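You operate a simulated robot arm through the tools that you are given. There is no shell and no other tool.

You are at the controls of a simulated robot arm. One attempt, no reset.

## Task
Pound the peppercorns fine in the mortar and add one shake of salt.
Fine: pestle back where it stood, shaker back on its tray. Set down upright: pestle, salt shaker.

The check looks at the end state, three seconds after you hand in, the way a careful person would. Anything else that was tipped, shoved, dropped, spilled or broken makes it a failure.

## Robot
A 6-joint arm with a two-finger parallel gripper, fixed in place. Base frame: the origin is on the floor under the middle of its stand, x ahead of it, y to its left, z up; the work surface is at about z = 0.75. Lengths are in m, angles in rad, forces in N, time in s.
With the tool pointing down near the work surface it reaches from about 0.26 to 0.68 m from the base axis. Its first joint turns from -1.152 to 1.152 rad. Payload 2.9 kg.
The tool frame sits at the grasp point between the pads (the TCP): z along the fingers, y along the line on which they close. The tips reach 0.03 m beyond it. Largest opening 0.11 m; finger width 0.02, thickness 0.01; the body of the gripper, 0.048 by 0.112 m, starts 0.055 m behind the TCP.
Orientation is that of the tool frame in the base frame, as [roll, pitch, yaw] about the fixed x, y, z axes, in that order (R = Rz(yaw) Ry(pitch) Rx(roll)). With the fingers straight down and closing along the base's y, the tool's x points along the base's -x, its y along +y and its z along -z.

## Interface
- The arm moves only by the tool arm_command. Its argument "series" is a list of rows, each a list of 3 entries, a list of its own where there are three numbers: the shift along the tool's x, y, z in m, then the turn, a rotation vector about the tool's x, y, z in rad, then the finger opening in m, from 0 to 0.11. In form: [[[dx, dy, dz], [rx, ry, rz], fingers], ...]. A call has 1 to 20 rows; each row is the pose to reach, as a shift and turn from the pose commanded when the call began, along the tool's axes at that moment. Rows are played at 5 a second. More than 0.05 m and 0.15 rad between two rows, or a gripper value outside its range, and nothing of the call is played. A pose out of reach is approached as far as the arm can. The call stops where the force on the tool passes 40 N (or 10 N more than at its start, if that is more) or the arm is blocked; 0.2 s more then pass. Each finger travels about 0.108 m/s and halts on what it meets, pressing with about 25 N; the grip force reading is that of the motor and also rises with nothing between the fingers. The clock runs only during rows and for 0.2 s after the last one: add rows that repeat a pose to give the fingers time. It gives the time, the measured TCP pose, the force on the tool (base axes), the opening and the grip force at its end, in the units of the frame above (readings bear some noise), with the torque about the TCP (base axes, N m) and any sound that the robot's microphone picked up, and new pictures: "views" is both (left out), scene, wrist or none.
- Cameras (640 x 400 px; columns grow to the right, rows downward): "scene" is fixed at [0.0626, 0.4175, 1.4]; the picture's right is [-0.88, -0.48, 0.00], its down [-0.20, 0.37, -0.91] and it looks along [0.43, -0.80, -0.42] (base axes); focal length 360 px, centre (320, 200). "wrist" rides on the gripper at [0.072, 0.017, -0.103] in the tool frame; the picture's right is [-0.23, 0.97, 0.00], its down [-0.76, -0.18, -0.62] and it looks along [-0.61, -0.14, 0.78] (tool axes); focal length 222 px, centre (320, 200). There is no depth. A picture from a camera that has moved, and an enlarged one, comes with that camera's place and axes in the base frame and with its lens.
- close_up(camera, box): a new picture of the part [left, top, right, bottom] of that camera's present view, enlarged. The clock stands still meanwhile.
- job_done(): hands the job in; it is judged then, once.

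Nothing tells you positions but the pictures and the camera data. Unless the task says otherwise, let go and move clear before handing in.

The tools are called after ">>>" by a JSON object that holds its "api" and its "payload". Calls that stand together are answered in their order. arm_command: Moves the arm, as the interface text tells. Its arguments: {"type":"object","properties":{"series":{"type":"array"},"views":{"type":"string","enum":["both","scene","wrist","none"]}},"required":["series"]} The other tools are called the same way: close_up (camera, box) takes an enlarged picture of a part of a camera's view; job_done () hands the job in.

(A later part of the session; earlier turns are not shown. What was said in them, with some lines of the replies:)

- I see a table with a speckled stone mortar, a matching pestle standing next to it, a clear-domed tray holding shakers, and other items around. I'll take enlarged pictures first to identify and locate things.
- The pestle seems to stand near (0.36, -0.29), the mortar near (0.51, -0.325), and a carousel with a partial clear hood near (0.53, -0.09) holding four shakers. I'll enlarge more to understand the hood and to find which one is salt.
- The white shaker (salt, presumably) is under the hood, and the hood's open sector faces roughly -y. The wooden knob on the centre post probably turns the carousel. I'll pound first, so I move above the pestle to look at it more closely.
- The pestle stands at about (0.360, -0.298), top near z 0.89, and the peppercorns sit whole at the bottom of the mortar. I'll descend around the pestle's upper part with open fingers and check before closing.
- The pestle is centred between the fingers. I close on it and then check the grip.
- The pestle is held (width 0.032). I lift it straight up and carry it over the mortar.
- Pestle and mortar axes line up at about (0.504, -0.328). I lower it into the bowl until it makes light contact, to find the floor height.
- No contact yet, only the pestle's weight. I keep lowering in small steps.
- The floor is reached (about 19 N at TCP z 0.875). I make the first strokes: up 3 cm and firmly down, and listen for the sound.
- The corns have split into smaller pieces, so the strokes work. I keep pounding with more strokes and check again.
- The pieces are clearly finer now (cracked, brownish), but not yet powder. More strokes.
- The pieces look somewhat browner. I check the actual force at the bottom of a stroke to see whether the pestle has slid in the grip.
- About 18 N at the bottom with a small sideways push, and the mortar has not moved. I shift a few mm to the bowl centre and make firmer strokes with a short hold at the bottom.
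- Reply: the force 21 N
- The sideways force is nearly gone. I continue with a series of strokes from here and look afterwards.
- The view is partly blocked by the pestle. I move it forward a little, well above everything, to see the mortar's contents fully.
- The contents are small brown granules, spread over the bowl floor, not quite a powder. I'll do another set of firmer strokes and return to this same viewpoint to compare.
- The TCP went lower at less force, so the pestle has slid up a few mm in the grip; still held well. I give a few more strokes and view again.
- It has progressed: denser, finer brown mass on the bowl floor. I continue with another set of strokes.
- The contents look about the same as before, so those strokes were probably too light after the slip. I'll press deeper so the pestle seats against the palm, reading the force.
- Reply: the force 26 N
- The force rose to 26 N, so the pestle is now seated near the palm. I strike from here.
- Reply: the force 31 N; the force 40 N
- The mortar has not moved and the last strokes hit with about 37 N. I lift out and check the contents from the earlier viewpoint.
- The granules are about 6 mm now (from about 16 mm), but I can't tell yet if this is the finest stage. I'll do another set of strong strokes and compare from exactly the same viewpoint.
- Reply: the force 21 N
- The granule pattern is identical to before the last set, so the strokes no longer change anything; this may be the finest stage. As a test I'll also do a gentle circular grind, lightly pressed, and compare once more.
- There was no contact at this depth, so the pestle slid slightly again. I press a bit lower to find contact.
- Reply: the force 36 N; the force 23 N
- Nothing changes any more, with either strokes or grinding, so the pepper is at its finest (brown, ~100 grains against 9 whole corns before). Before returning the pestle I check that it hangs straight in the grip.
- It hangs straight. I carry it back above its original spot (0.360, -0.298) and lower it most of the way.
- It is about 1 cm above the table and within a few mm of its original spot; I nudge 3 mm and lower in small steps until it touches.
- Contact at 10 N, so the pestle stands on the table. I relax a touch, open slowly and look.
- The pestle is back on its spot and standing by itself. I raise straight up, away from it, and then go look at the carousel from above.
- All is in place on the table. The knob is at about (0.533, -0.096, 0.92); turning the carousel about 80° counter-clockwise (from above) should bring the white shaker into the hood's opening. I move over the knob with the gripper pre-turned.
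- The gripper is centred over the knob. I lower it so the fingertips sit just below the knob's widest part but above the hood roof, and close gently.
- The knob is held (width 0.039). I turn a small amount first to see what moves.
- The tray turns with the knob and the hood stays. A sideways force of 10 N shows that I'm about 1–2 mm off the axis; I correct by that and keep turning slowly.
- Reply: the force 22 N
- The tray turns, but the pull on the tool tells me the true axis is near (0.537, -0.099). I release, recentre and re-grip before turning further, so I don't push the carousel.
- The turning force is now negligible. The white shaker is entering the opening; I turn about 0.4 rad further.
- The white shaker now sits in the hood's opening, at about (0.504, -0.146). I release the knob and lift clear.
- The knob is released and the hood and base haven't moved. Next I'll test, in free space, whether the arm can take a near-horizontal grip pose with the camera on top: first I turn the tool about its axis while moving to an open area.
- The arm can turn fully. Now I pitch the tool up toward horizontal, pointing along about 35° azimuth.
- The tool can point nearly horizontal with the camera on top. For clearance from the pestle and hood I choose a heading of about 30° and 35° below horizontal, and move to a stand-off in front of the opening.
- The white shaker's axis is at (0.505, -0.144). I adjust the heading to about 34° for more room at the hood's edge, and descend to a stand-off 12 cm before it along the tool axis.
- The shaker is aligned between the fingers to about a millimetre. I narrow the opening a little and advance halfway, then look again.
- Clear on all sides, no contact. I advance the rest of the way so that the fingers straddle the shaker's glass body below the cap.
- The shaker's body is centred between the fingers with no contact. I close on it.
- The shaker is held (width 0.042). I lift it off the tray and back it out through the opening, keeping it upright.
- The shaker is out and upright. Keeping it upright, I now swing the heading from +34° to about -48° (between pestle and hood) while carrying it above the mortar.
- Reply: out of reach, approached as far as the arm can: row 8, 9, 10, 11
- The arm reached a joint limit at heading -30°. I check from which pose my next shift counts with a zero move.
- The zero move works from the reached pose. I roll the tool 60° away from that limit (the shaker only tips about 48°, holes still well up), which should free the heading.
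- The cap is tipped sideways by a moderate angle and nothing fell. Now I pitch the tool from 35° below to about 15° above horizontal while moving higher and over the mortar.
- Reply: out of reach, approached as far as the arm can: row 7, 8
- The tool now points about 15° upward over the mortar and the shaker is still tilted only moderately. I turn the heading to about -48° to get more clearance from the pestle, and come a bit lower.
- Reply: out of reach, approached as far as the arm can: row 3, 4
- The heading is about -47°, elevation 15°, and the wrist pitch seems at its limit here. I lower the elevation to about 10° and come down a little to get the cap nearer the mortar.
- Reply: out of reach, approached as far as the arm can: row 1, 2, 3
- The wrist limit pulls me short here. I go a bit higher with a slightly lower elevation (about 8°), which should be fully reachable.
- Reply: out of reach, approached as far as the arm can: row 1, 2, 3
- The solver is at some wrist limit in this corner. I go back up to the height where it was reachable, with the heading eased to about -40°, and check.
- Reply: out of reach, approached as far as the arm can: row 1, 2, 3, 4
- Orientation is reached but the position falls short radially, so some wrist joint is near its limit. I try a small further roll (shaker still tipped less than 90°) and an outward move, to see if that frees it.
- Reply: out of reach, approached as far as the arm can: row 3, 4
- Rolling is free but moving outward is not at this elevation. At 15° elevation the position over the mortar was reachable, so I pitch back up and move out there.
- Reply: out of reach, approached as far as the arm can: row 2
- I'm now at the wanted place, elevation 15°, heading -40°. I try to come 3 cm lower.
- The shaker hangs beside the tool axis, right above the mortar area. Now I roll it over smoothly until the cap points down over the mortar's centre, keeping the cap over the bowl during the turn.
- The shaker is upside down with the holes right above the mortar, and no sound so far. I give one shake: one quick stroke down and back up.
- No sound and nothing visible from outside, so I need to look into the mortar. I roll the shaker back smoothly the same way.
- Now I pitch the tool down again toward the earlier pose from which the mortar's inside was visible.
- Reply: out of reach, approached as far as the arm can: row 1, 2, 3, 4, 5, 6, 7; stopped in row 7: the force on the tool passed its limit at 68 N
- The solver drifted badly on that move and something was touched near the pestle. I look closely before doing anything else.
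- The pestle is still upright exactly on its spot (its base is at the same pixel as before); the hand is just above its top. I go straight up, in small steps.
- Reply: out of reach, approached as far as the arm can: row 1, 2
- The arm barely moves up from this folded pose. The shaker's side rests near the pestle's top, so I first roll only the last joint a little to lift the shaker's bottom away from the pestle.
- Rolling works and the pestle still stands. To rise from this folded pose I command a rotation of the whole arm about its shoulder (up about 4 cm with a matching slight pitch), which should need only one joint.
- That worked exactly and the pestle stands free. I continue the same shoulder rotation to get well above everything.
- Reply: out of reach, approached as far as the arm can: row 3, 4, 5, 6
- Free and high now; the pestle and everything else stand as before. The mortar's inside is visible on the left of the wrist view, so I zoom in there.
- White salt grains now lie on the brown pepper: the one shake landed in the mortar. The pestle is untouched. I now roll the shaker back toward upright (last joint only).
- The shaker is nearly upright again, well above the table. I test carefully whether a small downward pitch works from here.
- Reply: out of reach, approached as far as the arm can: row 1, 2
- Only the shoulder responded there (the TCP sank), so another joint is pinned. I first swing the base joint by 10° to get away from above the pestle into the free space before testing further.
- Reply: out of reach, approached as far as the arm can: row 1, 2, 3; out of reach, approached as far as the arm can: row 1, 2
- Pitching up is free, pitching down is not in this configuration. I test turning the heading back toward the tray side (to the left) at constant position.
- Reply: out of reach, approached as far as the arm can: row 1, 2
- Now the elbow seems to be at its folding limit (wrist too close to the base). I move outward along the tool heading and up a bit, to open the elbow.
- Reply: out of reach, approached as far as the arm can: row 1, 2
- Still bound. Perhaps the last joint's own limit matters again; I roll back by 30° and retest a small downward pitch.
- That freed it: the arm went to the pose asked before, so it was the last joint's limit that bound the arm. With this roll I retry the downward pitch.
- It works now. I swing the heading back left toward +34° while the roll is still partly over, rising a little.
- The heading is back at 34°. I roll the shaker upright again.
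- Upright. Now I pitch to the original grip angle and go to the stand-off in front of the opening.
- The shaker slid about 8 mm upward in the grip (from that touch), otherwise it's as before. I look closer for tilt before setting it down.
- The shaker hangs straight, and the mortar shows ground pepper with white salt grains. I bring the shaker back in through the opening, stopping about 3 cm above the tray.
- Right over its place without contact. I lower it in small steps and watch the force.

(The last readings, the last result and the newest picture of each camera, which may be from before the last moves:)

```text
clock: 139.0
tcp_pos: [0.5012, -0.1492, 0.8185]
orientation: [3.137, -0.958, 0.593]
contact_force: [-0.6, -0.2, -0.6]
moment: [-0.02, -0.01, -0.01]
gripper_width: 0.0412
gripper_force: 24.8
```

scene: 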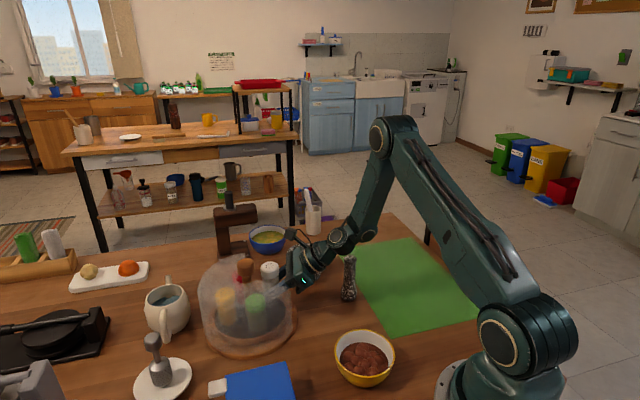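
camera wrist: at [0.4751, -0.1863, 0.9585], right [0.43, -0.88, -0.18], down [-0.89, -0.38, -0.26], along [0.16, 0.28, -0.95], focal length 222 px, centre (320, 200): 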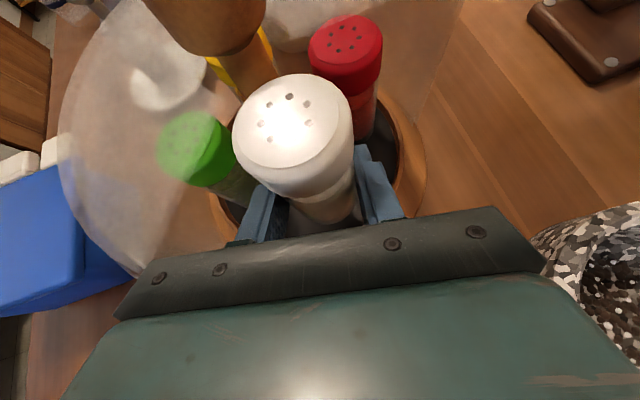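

>>> {"api": "arm_command", "payload": {"series": [[[-0.0012, 0, 0.0009], [0, 0, 0], 0.0], [[-0.0024, 0, 0.0017], [0, 0, 0], 0.0]], "views": "wrist"}}

>>> {"api": "close_up", "payload": {"camera": "wrist", "box": [220, 40, 420, 240]}}

```text
clock: 139.6
tcp_pos: [0.502, -0.1481, 0.8157]
orientation: [3.136, -0.957, 0.593]
contact_force: [0.2, 0.1, -1.1]
moment: [-0.04, 0.03, 0.0]
gripper_width: 0.0411
gripper_force: 24.8
camera wrist: at [0.4755, -0.1863, 0.9328], right [0.43, -0.88, -0.18], down [-0.89, -0.38, -0.26], along [0.16, 0.28, -0.95], focal length 222 px, centre (320, 200)
```

wrist: 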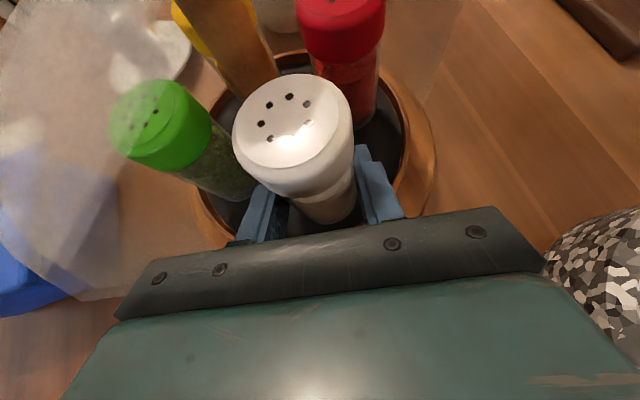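

```text
2.00 times, centred on (320, 140) of wrist
camera zoom: at [0.4755, -0.1863, 0.9328], right [0.43, -0.88, -0.18], down [-0.89, -0.38, -0.26], along [0.16, 0.28, -0.95], focal length 444 px, centre (320, 320)
```

zoom: 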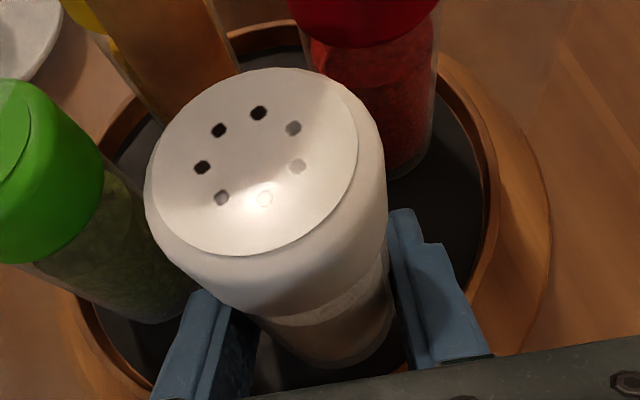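

The shaker slid upward in the grip, so the gripper must go about 8 mm lower than at pick-up; contact should come near TCP z 0.804. I continue in small steps.

>>> {"api": "arm_command", "payload": {"series": [[[-0.0024, 0, 0.0017], [0, 0, 0], 0.0], [[-0.0049, 0, 0.0035], [0, 0, 0], 0.0], [[-0.0065, 0, 0.0046], [0, 0, 0], 0.0]], "views": "none"}}

```text
clock: 140.4
tcp_pos: [0.5016, -0.1497, 0.8071]
orientation: [3.137, -0.958, 0.594]
contact_force: [-0.2, 0.2, -1.2]
moment: [0.01, 0.05, 0.0]
gripper_width: 0.0409
gripper_force: 25.2
```

>>> {"api": "arm_command", "payload": {"series": [[[-0.0012, 0, 0.0009], [0, 0, 0], 0.0], [[-0.0024, 0, 0.0017], [0, 0, 0], 0.0]], "views": "none"}}

```text
clock: 141.0
tcp_pos: [0.5016, -0.1507, 0.805]
orientation: [3.139, -0.959, 0.595]
contact_force: [-0.8, 0.4, 0.4]
moment: [0.03, -0.04, 0.02]
gripper_width: 0.041
gripper_force: 25.0
```

>>> {"api": "arm_command", "payload": {"series": [[[-0.0008, 0, 0.0006], [0, 0, 0], 0.0], [[-0.0016, 0, 0.0012], [0, 0, 0], 0.0]], "views": "none"}}

```text
clock: 141.6
tcp_pos: [0.5032, -0.1494, 0.8045]
orientation: [3.133, -0.96, 0.598]
contact_force: [-2.3, -2.9, 16.4]
moment: [0.2, -0.12, 0.05]
gripper_width: 0.0409
gripper_force: 24.8
```

Contact at z 0.8045 as predicted; the shaker stands on the tray. I relax the pressure slightly and open the fingers slowly to the width that has clearance to the neighbours.

>>> {"api": "arm_command", "payload": {"series": [[[0.0012, 0, -0.0009], [0, 0, 0], 0.0], [[0.0012, 0, -0.0009], [0, 0, 0], 0.042], [[0.0012, 0, -0.0009], [0, 0, 0], 0.046], [[0.0012, 0, -0.0009], [0, 0, 0], 0.05], [[0.0012, 0, -0.0009], [0, 0, 0], 0.055], [[0.0012, 0, -0.0009], [0, 0, 0], 0.055]], "views": "both"}}

>>> {"api": "close_up", "payload": {"camera": "wrist", "box": [200, 20, 440, 240]}}

>>> {"api": "close_up", "payload": {"camera": "scene", "box": [200, 220, 340, 340]}}

```text
clock: 143.0
tcp_pos: [0.5021, -0.1497, 0.8035]
orientation: [3.139, -0.957, 0.593]
contact_force: [-0.9, 0.9, 0.0]
moment: [0.01, 0.0, -0.03]
gripper_width: 0.0547
gripper_force: 0.0
camera wrist: at [0.4755, -0.1862, 0.9217], right [0.43, -0.88, -0.18], down [-0.89, -0.38, -0.26], along [0.16, 0.28, -0.95], focal length 222 px, centre (320, 200)
```

scene: 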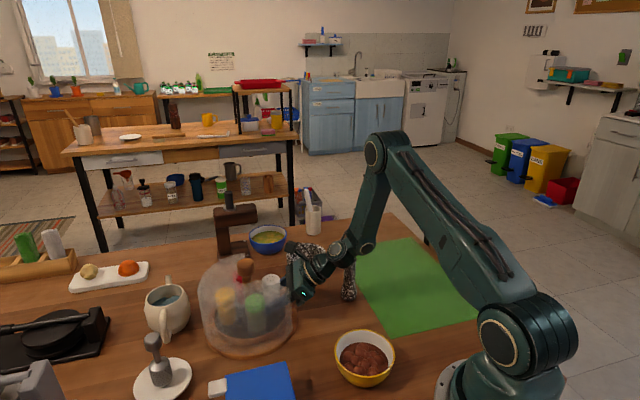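
wrist: 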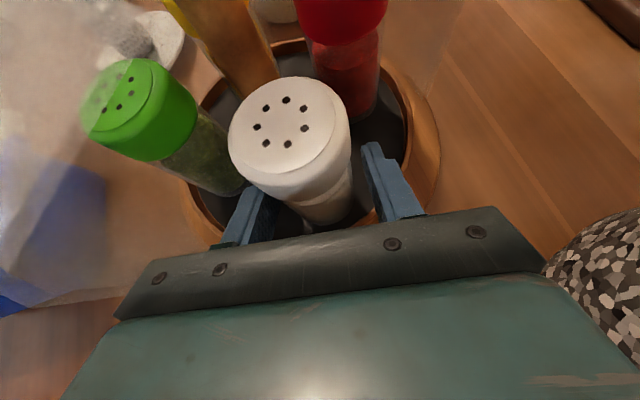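

```text
1.82 times, centred on (320, 130) of wrist
camera zoom: at [0.4755, -0.1862, 0.9217], right [0.43, -0.88, -0.18], down [-0.89, -0.38, -0.26], along [0.16, 0.28, -0.95], focal length 404 px, centre (320, 327)
```

zoom: 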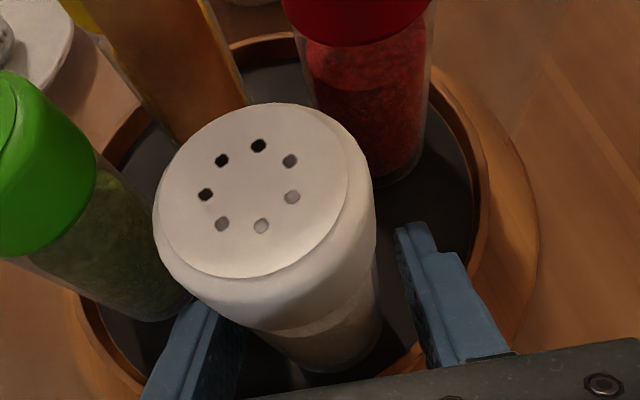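

```text
3.33 times, centred on (270, 280) of scene
camera zoom: at [0.0626, 0.4175, 1.4], right [-0.88, -0.48, 0.0], down [-0.2, 0.37, -0.91], along [0.43, -0.8, -0.42], focal length 1199 px, centre (487, -67)
```

zoom: 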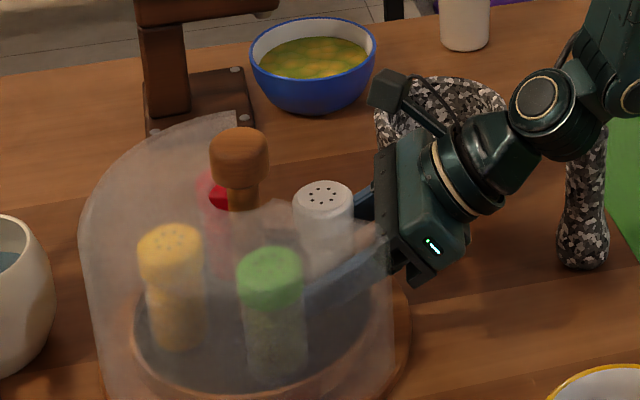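

The salt shaker stands upright on its tray, released. I back the gripper straight out along its axis, then rise.

>>> {"api": "arm_command", "payload": {"series": [[[0, 0, -0.015], [0, 0, 0], 0.055], [[0, 0, -0.04], [0, 0, 0], 0.055], [[0, 0, -0.075], [0, 0, 0], 0.055], [[0, 0, -0.115], [0, 0, 0], 0.055], [[0.0245, 0, -0.14], [0, 0, 0], 0.055], [[0.0571, 0, -0.163], [0, 0, 0], 0.055], [[0.0898, 0, -0.186], [0, 0, 0], 0.055], [[0.0898, 0, -0.186], [0, 0, 0], 0.055]], "views": "both"}}

>>> {"api": "close_up", "payload": {"camera": "scene", "box": [180, 220, 380, 350]}}

>>> {"api": "close_up", "payload": {"camera": "wrist", "box": [200, 40, 440, 230]}}

```text
clock: 144.8
tcp_pos: [0.418, -0.2044, 0.9858]
orientation: [3.14, -0.958, 0.593]
contact_force: [1.0, 0.1, -0.2]
moment: [0.0, 0.0, 0.03]
gripper_width: 0.0549
gripper_force: 0.0
camera wrist: at [0.3919, -0.2413, 1.1032], right [0.43, -0.88, -0.18], down [-0.89, -0.38, -0.26], along [0.16, 0.28, -0.95], focal length 222 px, centre (320, 200)
```

scene: 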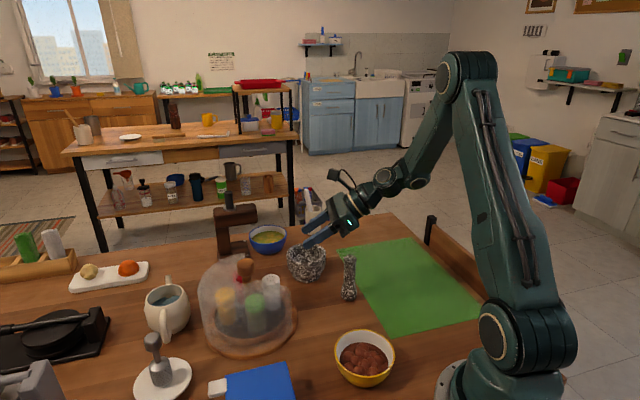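
wrist: 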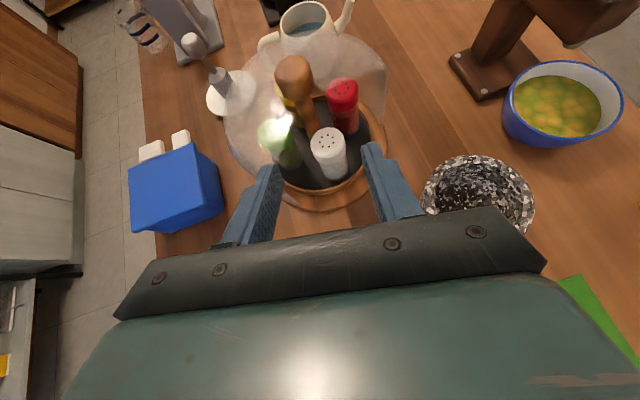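

```text
3.08 times, centred on (280, 285) of scene
camera zoom: at [0.0626, 0.4175, 1.4], right [-0.88, -0.48, 0.0], down [-0.2, 0.37, -0.91], along [0.43, -0.8, -0.42], focal length 1106 px, centre (443, -62)
```

zoom: 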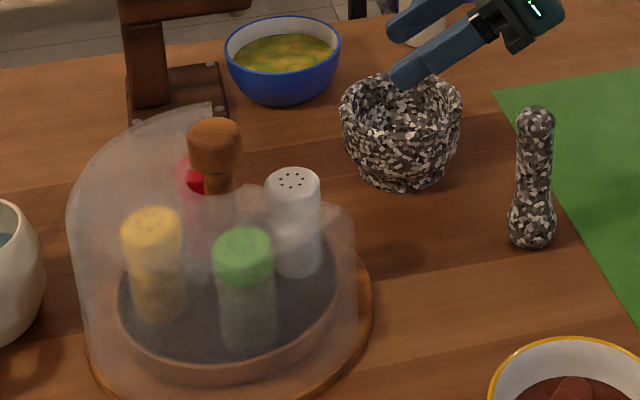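

```text
2.11 times, centred on (320, 135) of wrist
camera zoom: at [0.3919, -0.2413, 1.1032], right [0.43, -0.88, -0.18], down [-0.89, -0.38, -0.26], along [0.16, 0.28, -0.95], focal length 468 px, centre (320, 337)
```

zoom: 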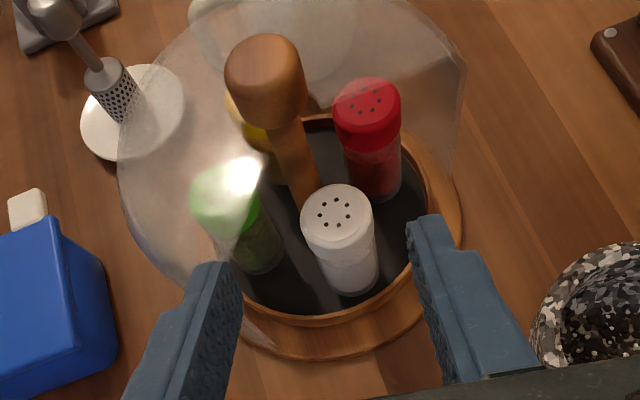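

The salt shaker stands on its tray with the others, and pestle and mortar are in place. I return the tool to pointing down and will look into the mortar from the same viewpoint as before.

>>> {"api": "arm_command", "payload": {"series": [[[0.0084, 0.0024, -0.0079], [0, -0.1369, 0], 0.055], [[0.0169, 0.0047, -0.0157], [0, -0.2737, 0], 0.055], [[0.0253, 0.0071, -0.0236], [0, -0.4106, 0], 0.055], [[0.0337, 0.0095, -0.0315], [0, -0.5474, 0], 0.055], [[0.0421, 0.0119, -0.0394], [0, -0.6843, 0], 0.055], [[0.0506, 0.0142, -0.0472], [0, -0.8211, 0], 0.055], [[0.059, 0.0166, -0.0551], [0, -0.958, 0], 0.055], [[0.059, 0.0166, -0.0551], [0, -0.958, 0], 0.055]], "views": "scene"}}

```text
clock: 146.6
tcp_pos: [0.4178, -0.2238, 1.0647]
orientation: [-3.142, 0.003, 0.595]
contact_force: [-0.1, 0.2, 1.3]
moment: [0.02, -0.01, -0.03]
gripper_width: 0.055
gripper_force: 0.0
```

scene: 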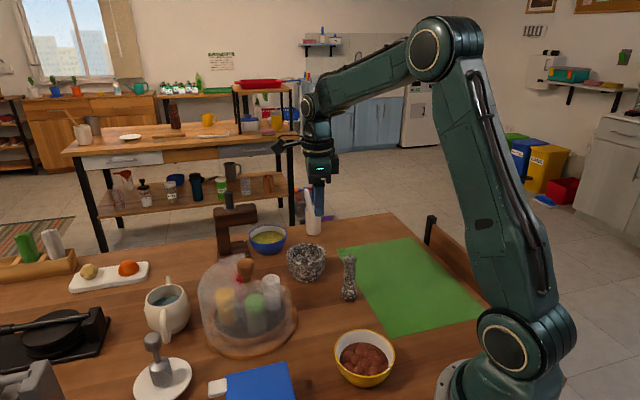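

>>> {"api": "arm_command", "payload": {"series": [[[0.0032, 0.009, 0.0008], [0, 0, -0.1415], 0.055], [[0.0063, 0.018, 0.0017], [0, 0, -0.283], 0.055], [[0.0095, 0.027, 0.0025], [0, 0, -0.4245], 0.055], [[0.0127, 0.036, 0.0033], [0, 0, -0.566], 0.055], [[0.0159, 0.0449, 0.0042], [0, 0, -0.7075], 0.055], [[0.019, 0.0539, 0.005], [0, 0, -0.849], 0.055], [[0.0222, 0.0629, 0.0058], [0, 0, -0.9905], 0.055], [[0.0254, 0.0719, 0.0067], [0, 0, -1.132], 0.055], [[0.0286, 0.0809, 0.0075], [0, 0, -1.2735], 0.055], [[0.0317, 0.0899, 0.0083], [0, 0, -1.415], 0.055], [[0.0349, 0.0989, 0.0092], [0, 0, -1.5565], 0.055], [[0.0381, 0.1079, 0.01], [0, 0, -1.698], 0.055], [[0.0412, 0.1169, 0.0108], [0, 0, -1.8395], 0.055], [[0.0444, 0.1258, 0.0117], [0, 0, -1.981], 0.055], [[0.0476, 0.1348, 0.0125], [0, 0, -2.1225], 0.055], [[0.0508, 0.1438, 0.0133], [0, 0, -2.264], 0.055], [[0.0539, 0.1528, 0.0142], [0, 0, -2.4055], 0.055], [[0.0571, 0.1618, 0.015], [0, 0, -2.547], 0.055], [[0.0571, 0.1618, 0.015], [0, 0, -2.547], 0.055]], "views": "both"}}

>>> {"api": "close_up", "payload": {"camera": "wrist", "box": [240, 0, 400, 130]}}

>>> {"api": "close_up", "payload": {"camera": "wrist", "box": [270, 15, 350, 80]}}

```text
clock: 150.6
tcp_pos: [0.5556, -0.3273, 1.049]
orientation: [-3.141, 0.002, 3.14]
contact_force: [-0.5, -0.6, 1.0]
moment: [-0.01, 0.02, 0.01]
gripper_width: 0.0549
gripper_force: 0.1
camera wrist: at [0.4835, -0.3093, 1.152], right [0.23, 0.97, 0.0], down [0.76, -0.18, 0.62], along [0.61, -0.14, -0.78], focal length 222 px, centre (320, 200)
```

scene: 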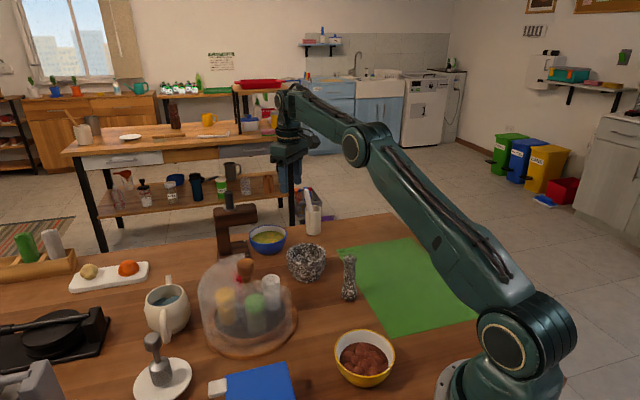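
wrist: 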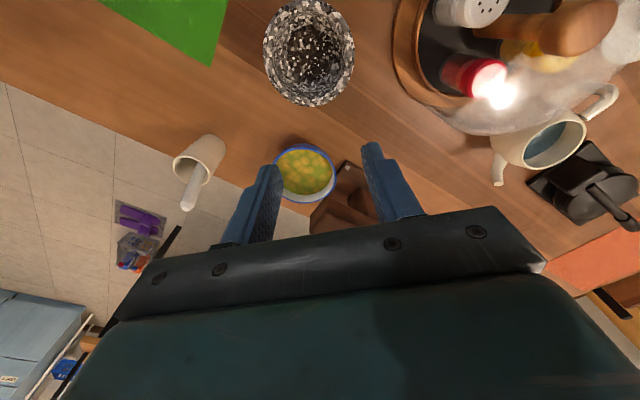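

```text
3.08 times, centred on (320, 65) of wrist
camera zoom: at [0.4835, -0.3093, 1.152], right [0.23, 0.97, 0.0], down [0.76, -0.18, 0.62], along [0.61, -0.14, -0.78], focal length 684 px, centre (320, 615)
```

zoom: 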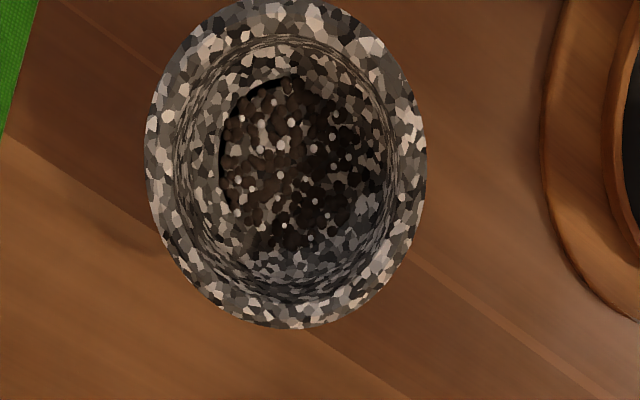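

```text
6.15 times, centred on (310, 48) of wrist
camera zoom: at [0.4835, -0.3093, 1.152], right [0.23, 0.97, 0.0], down [0.76, -0.18, 0.62], along [0.61, -0.14, -0.78], focal length 1367 px, centre (382, 1138)
```

zoom: 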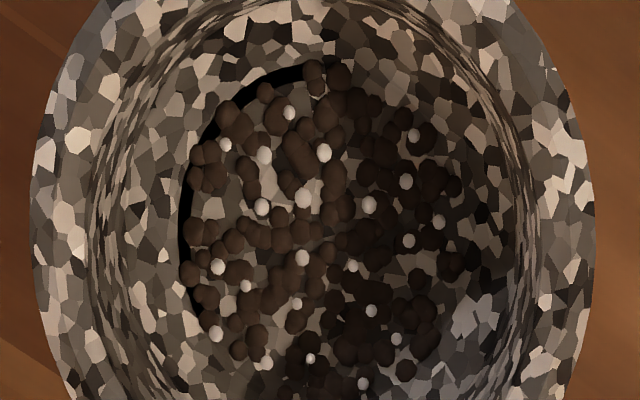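

The mortar holds finely broken brown pepper with a single dose of white salt grains on it. I check the surroundings for any spilled grains and the final standing of the objects.

>>> {"api": "close_up", "payload": {"camera": "scene", "box": [260, 230, 400, 320]}}

>>> {"api": "close_up", "payload": {"camera": "scene", "box": [180, 230, 320, 360]}}

>>> {"api": "close_up", "payload": {"camera": "wrist", "box": [160, 0, 420, 180]}}

>>> {"api": "close_up", "payload": {"camera": "scene", "box": [0, 200, 320, 400]}}

```text
4.44 times, centred on (330, 275) of scene
camera zoom: at [0.0626, 0.4175, 1.4], right [-0.88, -0.48, 0.0], down [-0.2, 0.37, -0.91], along [0.43, -0.8, -0.42], focal length 1598 px, centre (276, -133)
```

zoom: 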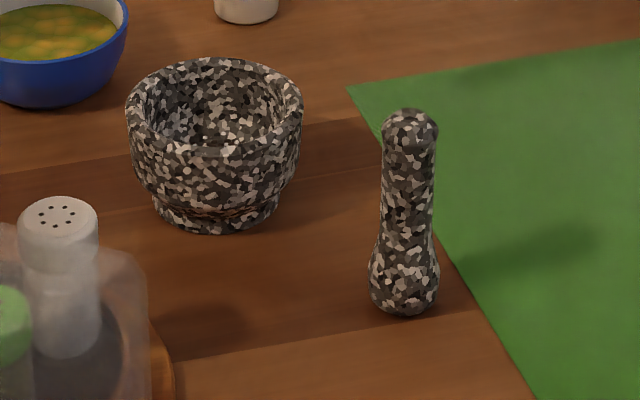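

```text
3.08 times, centred on (250, 295) of scene
camera zoom: at [0.0626, 0.4175, 1.4], right [-0.88, -0.48, 0.0], down [-0.2, 0.37, -0.91], along [0.43, -0.8, -0.42], focal length 1106 px, centre (535, -92)
```

zoom: 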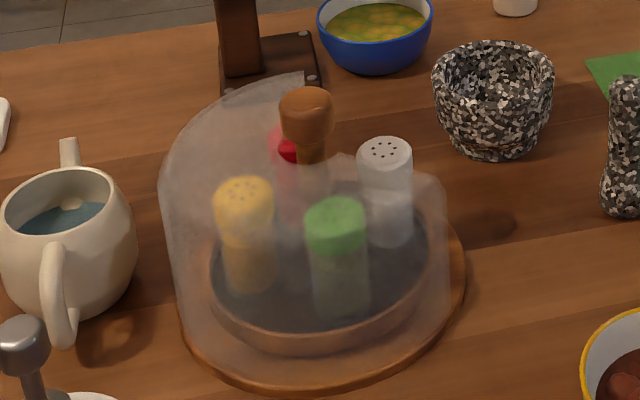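

```text
2.22 times, centred on (290, 90) of wrist
camera zoom: at [0.4835, -0.3093, 1.152], right [0.23, 0.97, 0.0], down [0.76, -0.18, 0.62], along [0.61, -0.14, -0.78], focal length 494 px, centre (387, 444)
```

zoom: 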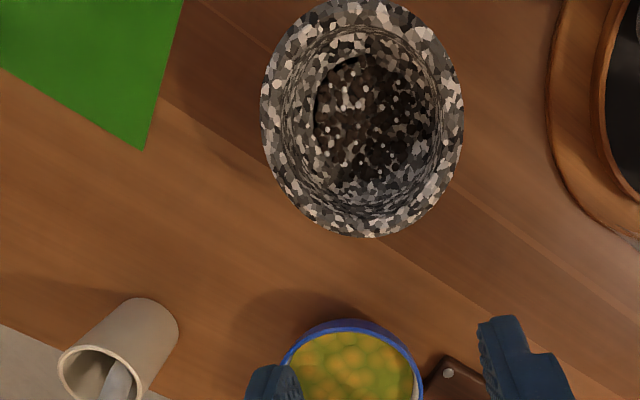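

```text
2.00 times, centred on (160, 300) of scene
camera zoom: at [0.0626, 0.4175, 1.4], right [-0.88, -0.48, 0.0], down [-0.2, 0.37, -0.91], along [0.43, -0.8, -0.42], focal length 719 px, centre (640, 0)
```

zoom: 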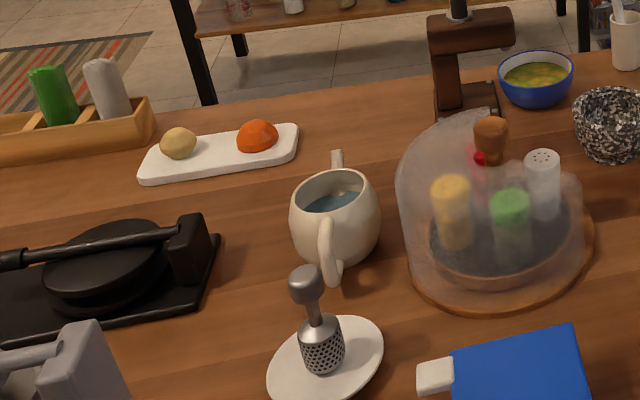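

The check shows nothing out of order:
- The pestle stands upright on its original spot.
- The salt shaker is upright on its tray.
- The mortar holds the ground pepper with one shake of salt.
- Nothing is spilled or displaced, and the arm is clear with empty fingers.

I hand in the job.

>>> {"api": "job_done", "payload": {}}

```text
The job is handed in.
```

The job is handed in. The pepper is ground, one shake of salt is in the mortar, and both the pestle and the salt shaker are back and standing upright.

- **Pepper:** I pounded until the nine whole corns had become about 100 small brown grains. Around 25 more strokes and a grinding pass changed nothing, so I took that as the finest stage. It shows as small grains, not powder, so "fine" is my reading of it.
- **Salt:** I gave the white shaker one shake over the mortar. White grains are visible on the pepper, and I saw none on the table. I took the white shaker to be the salt by its colour, since nothing on it is labelled.
- **Carousel:** To reach the shaker I turned the carousel about 80°, and I left it turned. The shaker is back in its place on the carousel tray.
- **Unplanned contact:** While I was bringing the shaker back from the mortar, the arm strayed and touched something with 68 N, most likely the shaker against the pestle's top. The shaker slid about 8 mm in the grip. The pestle stayed upright, and in the last pictures its base was where it had been at the start.

Everything else looked untouched in the final pictures, and the arm ended clear with its fingers empty.
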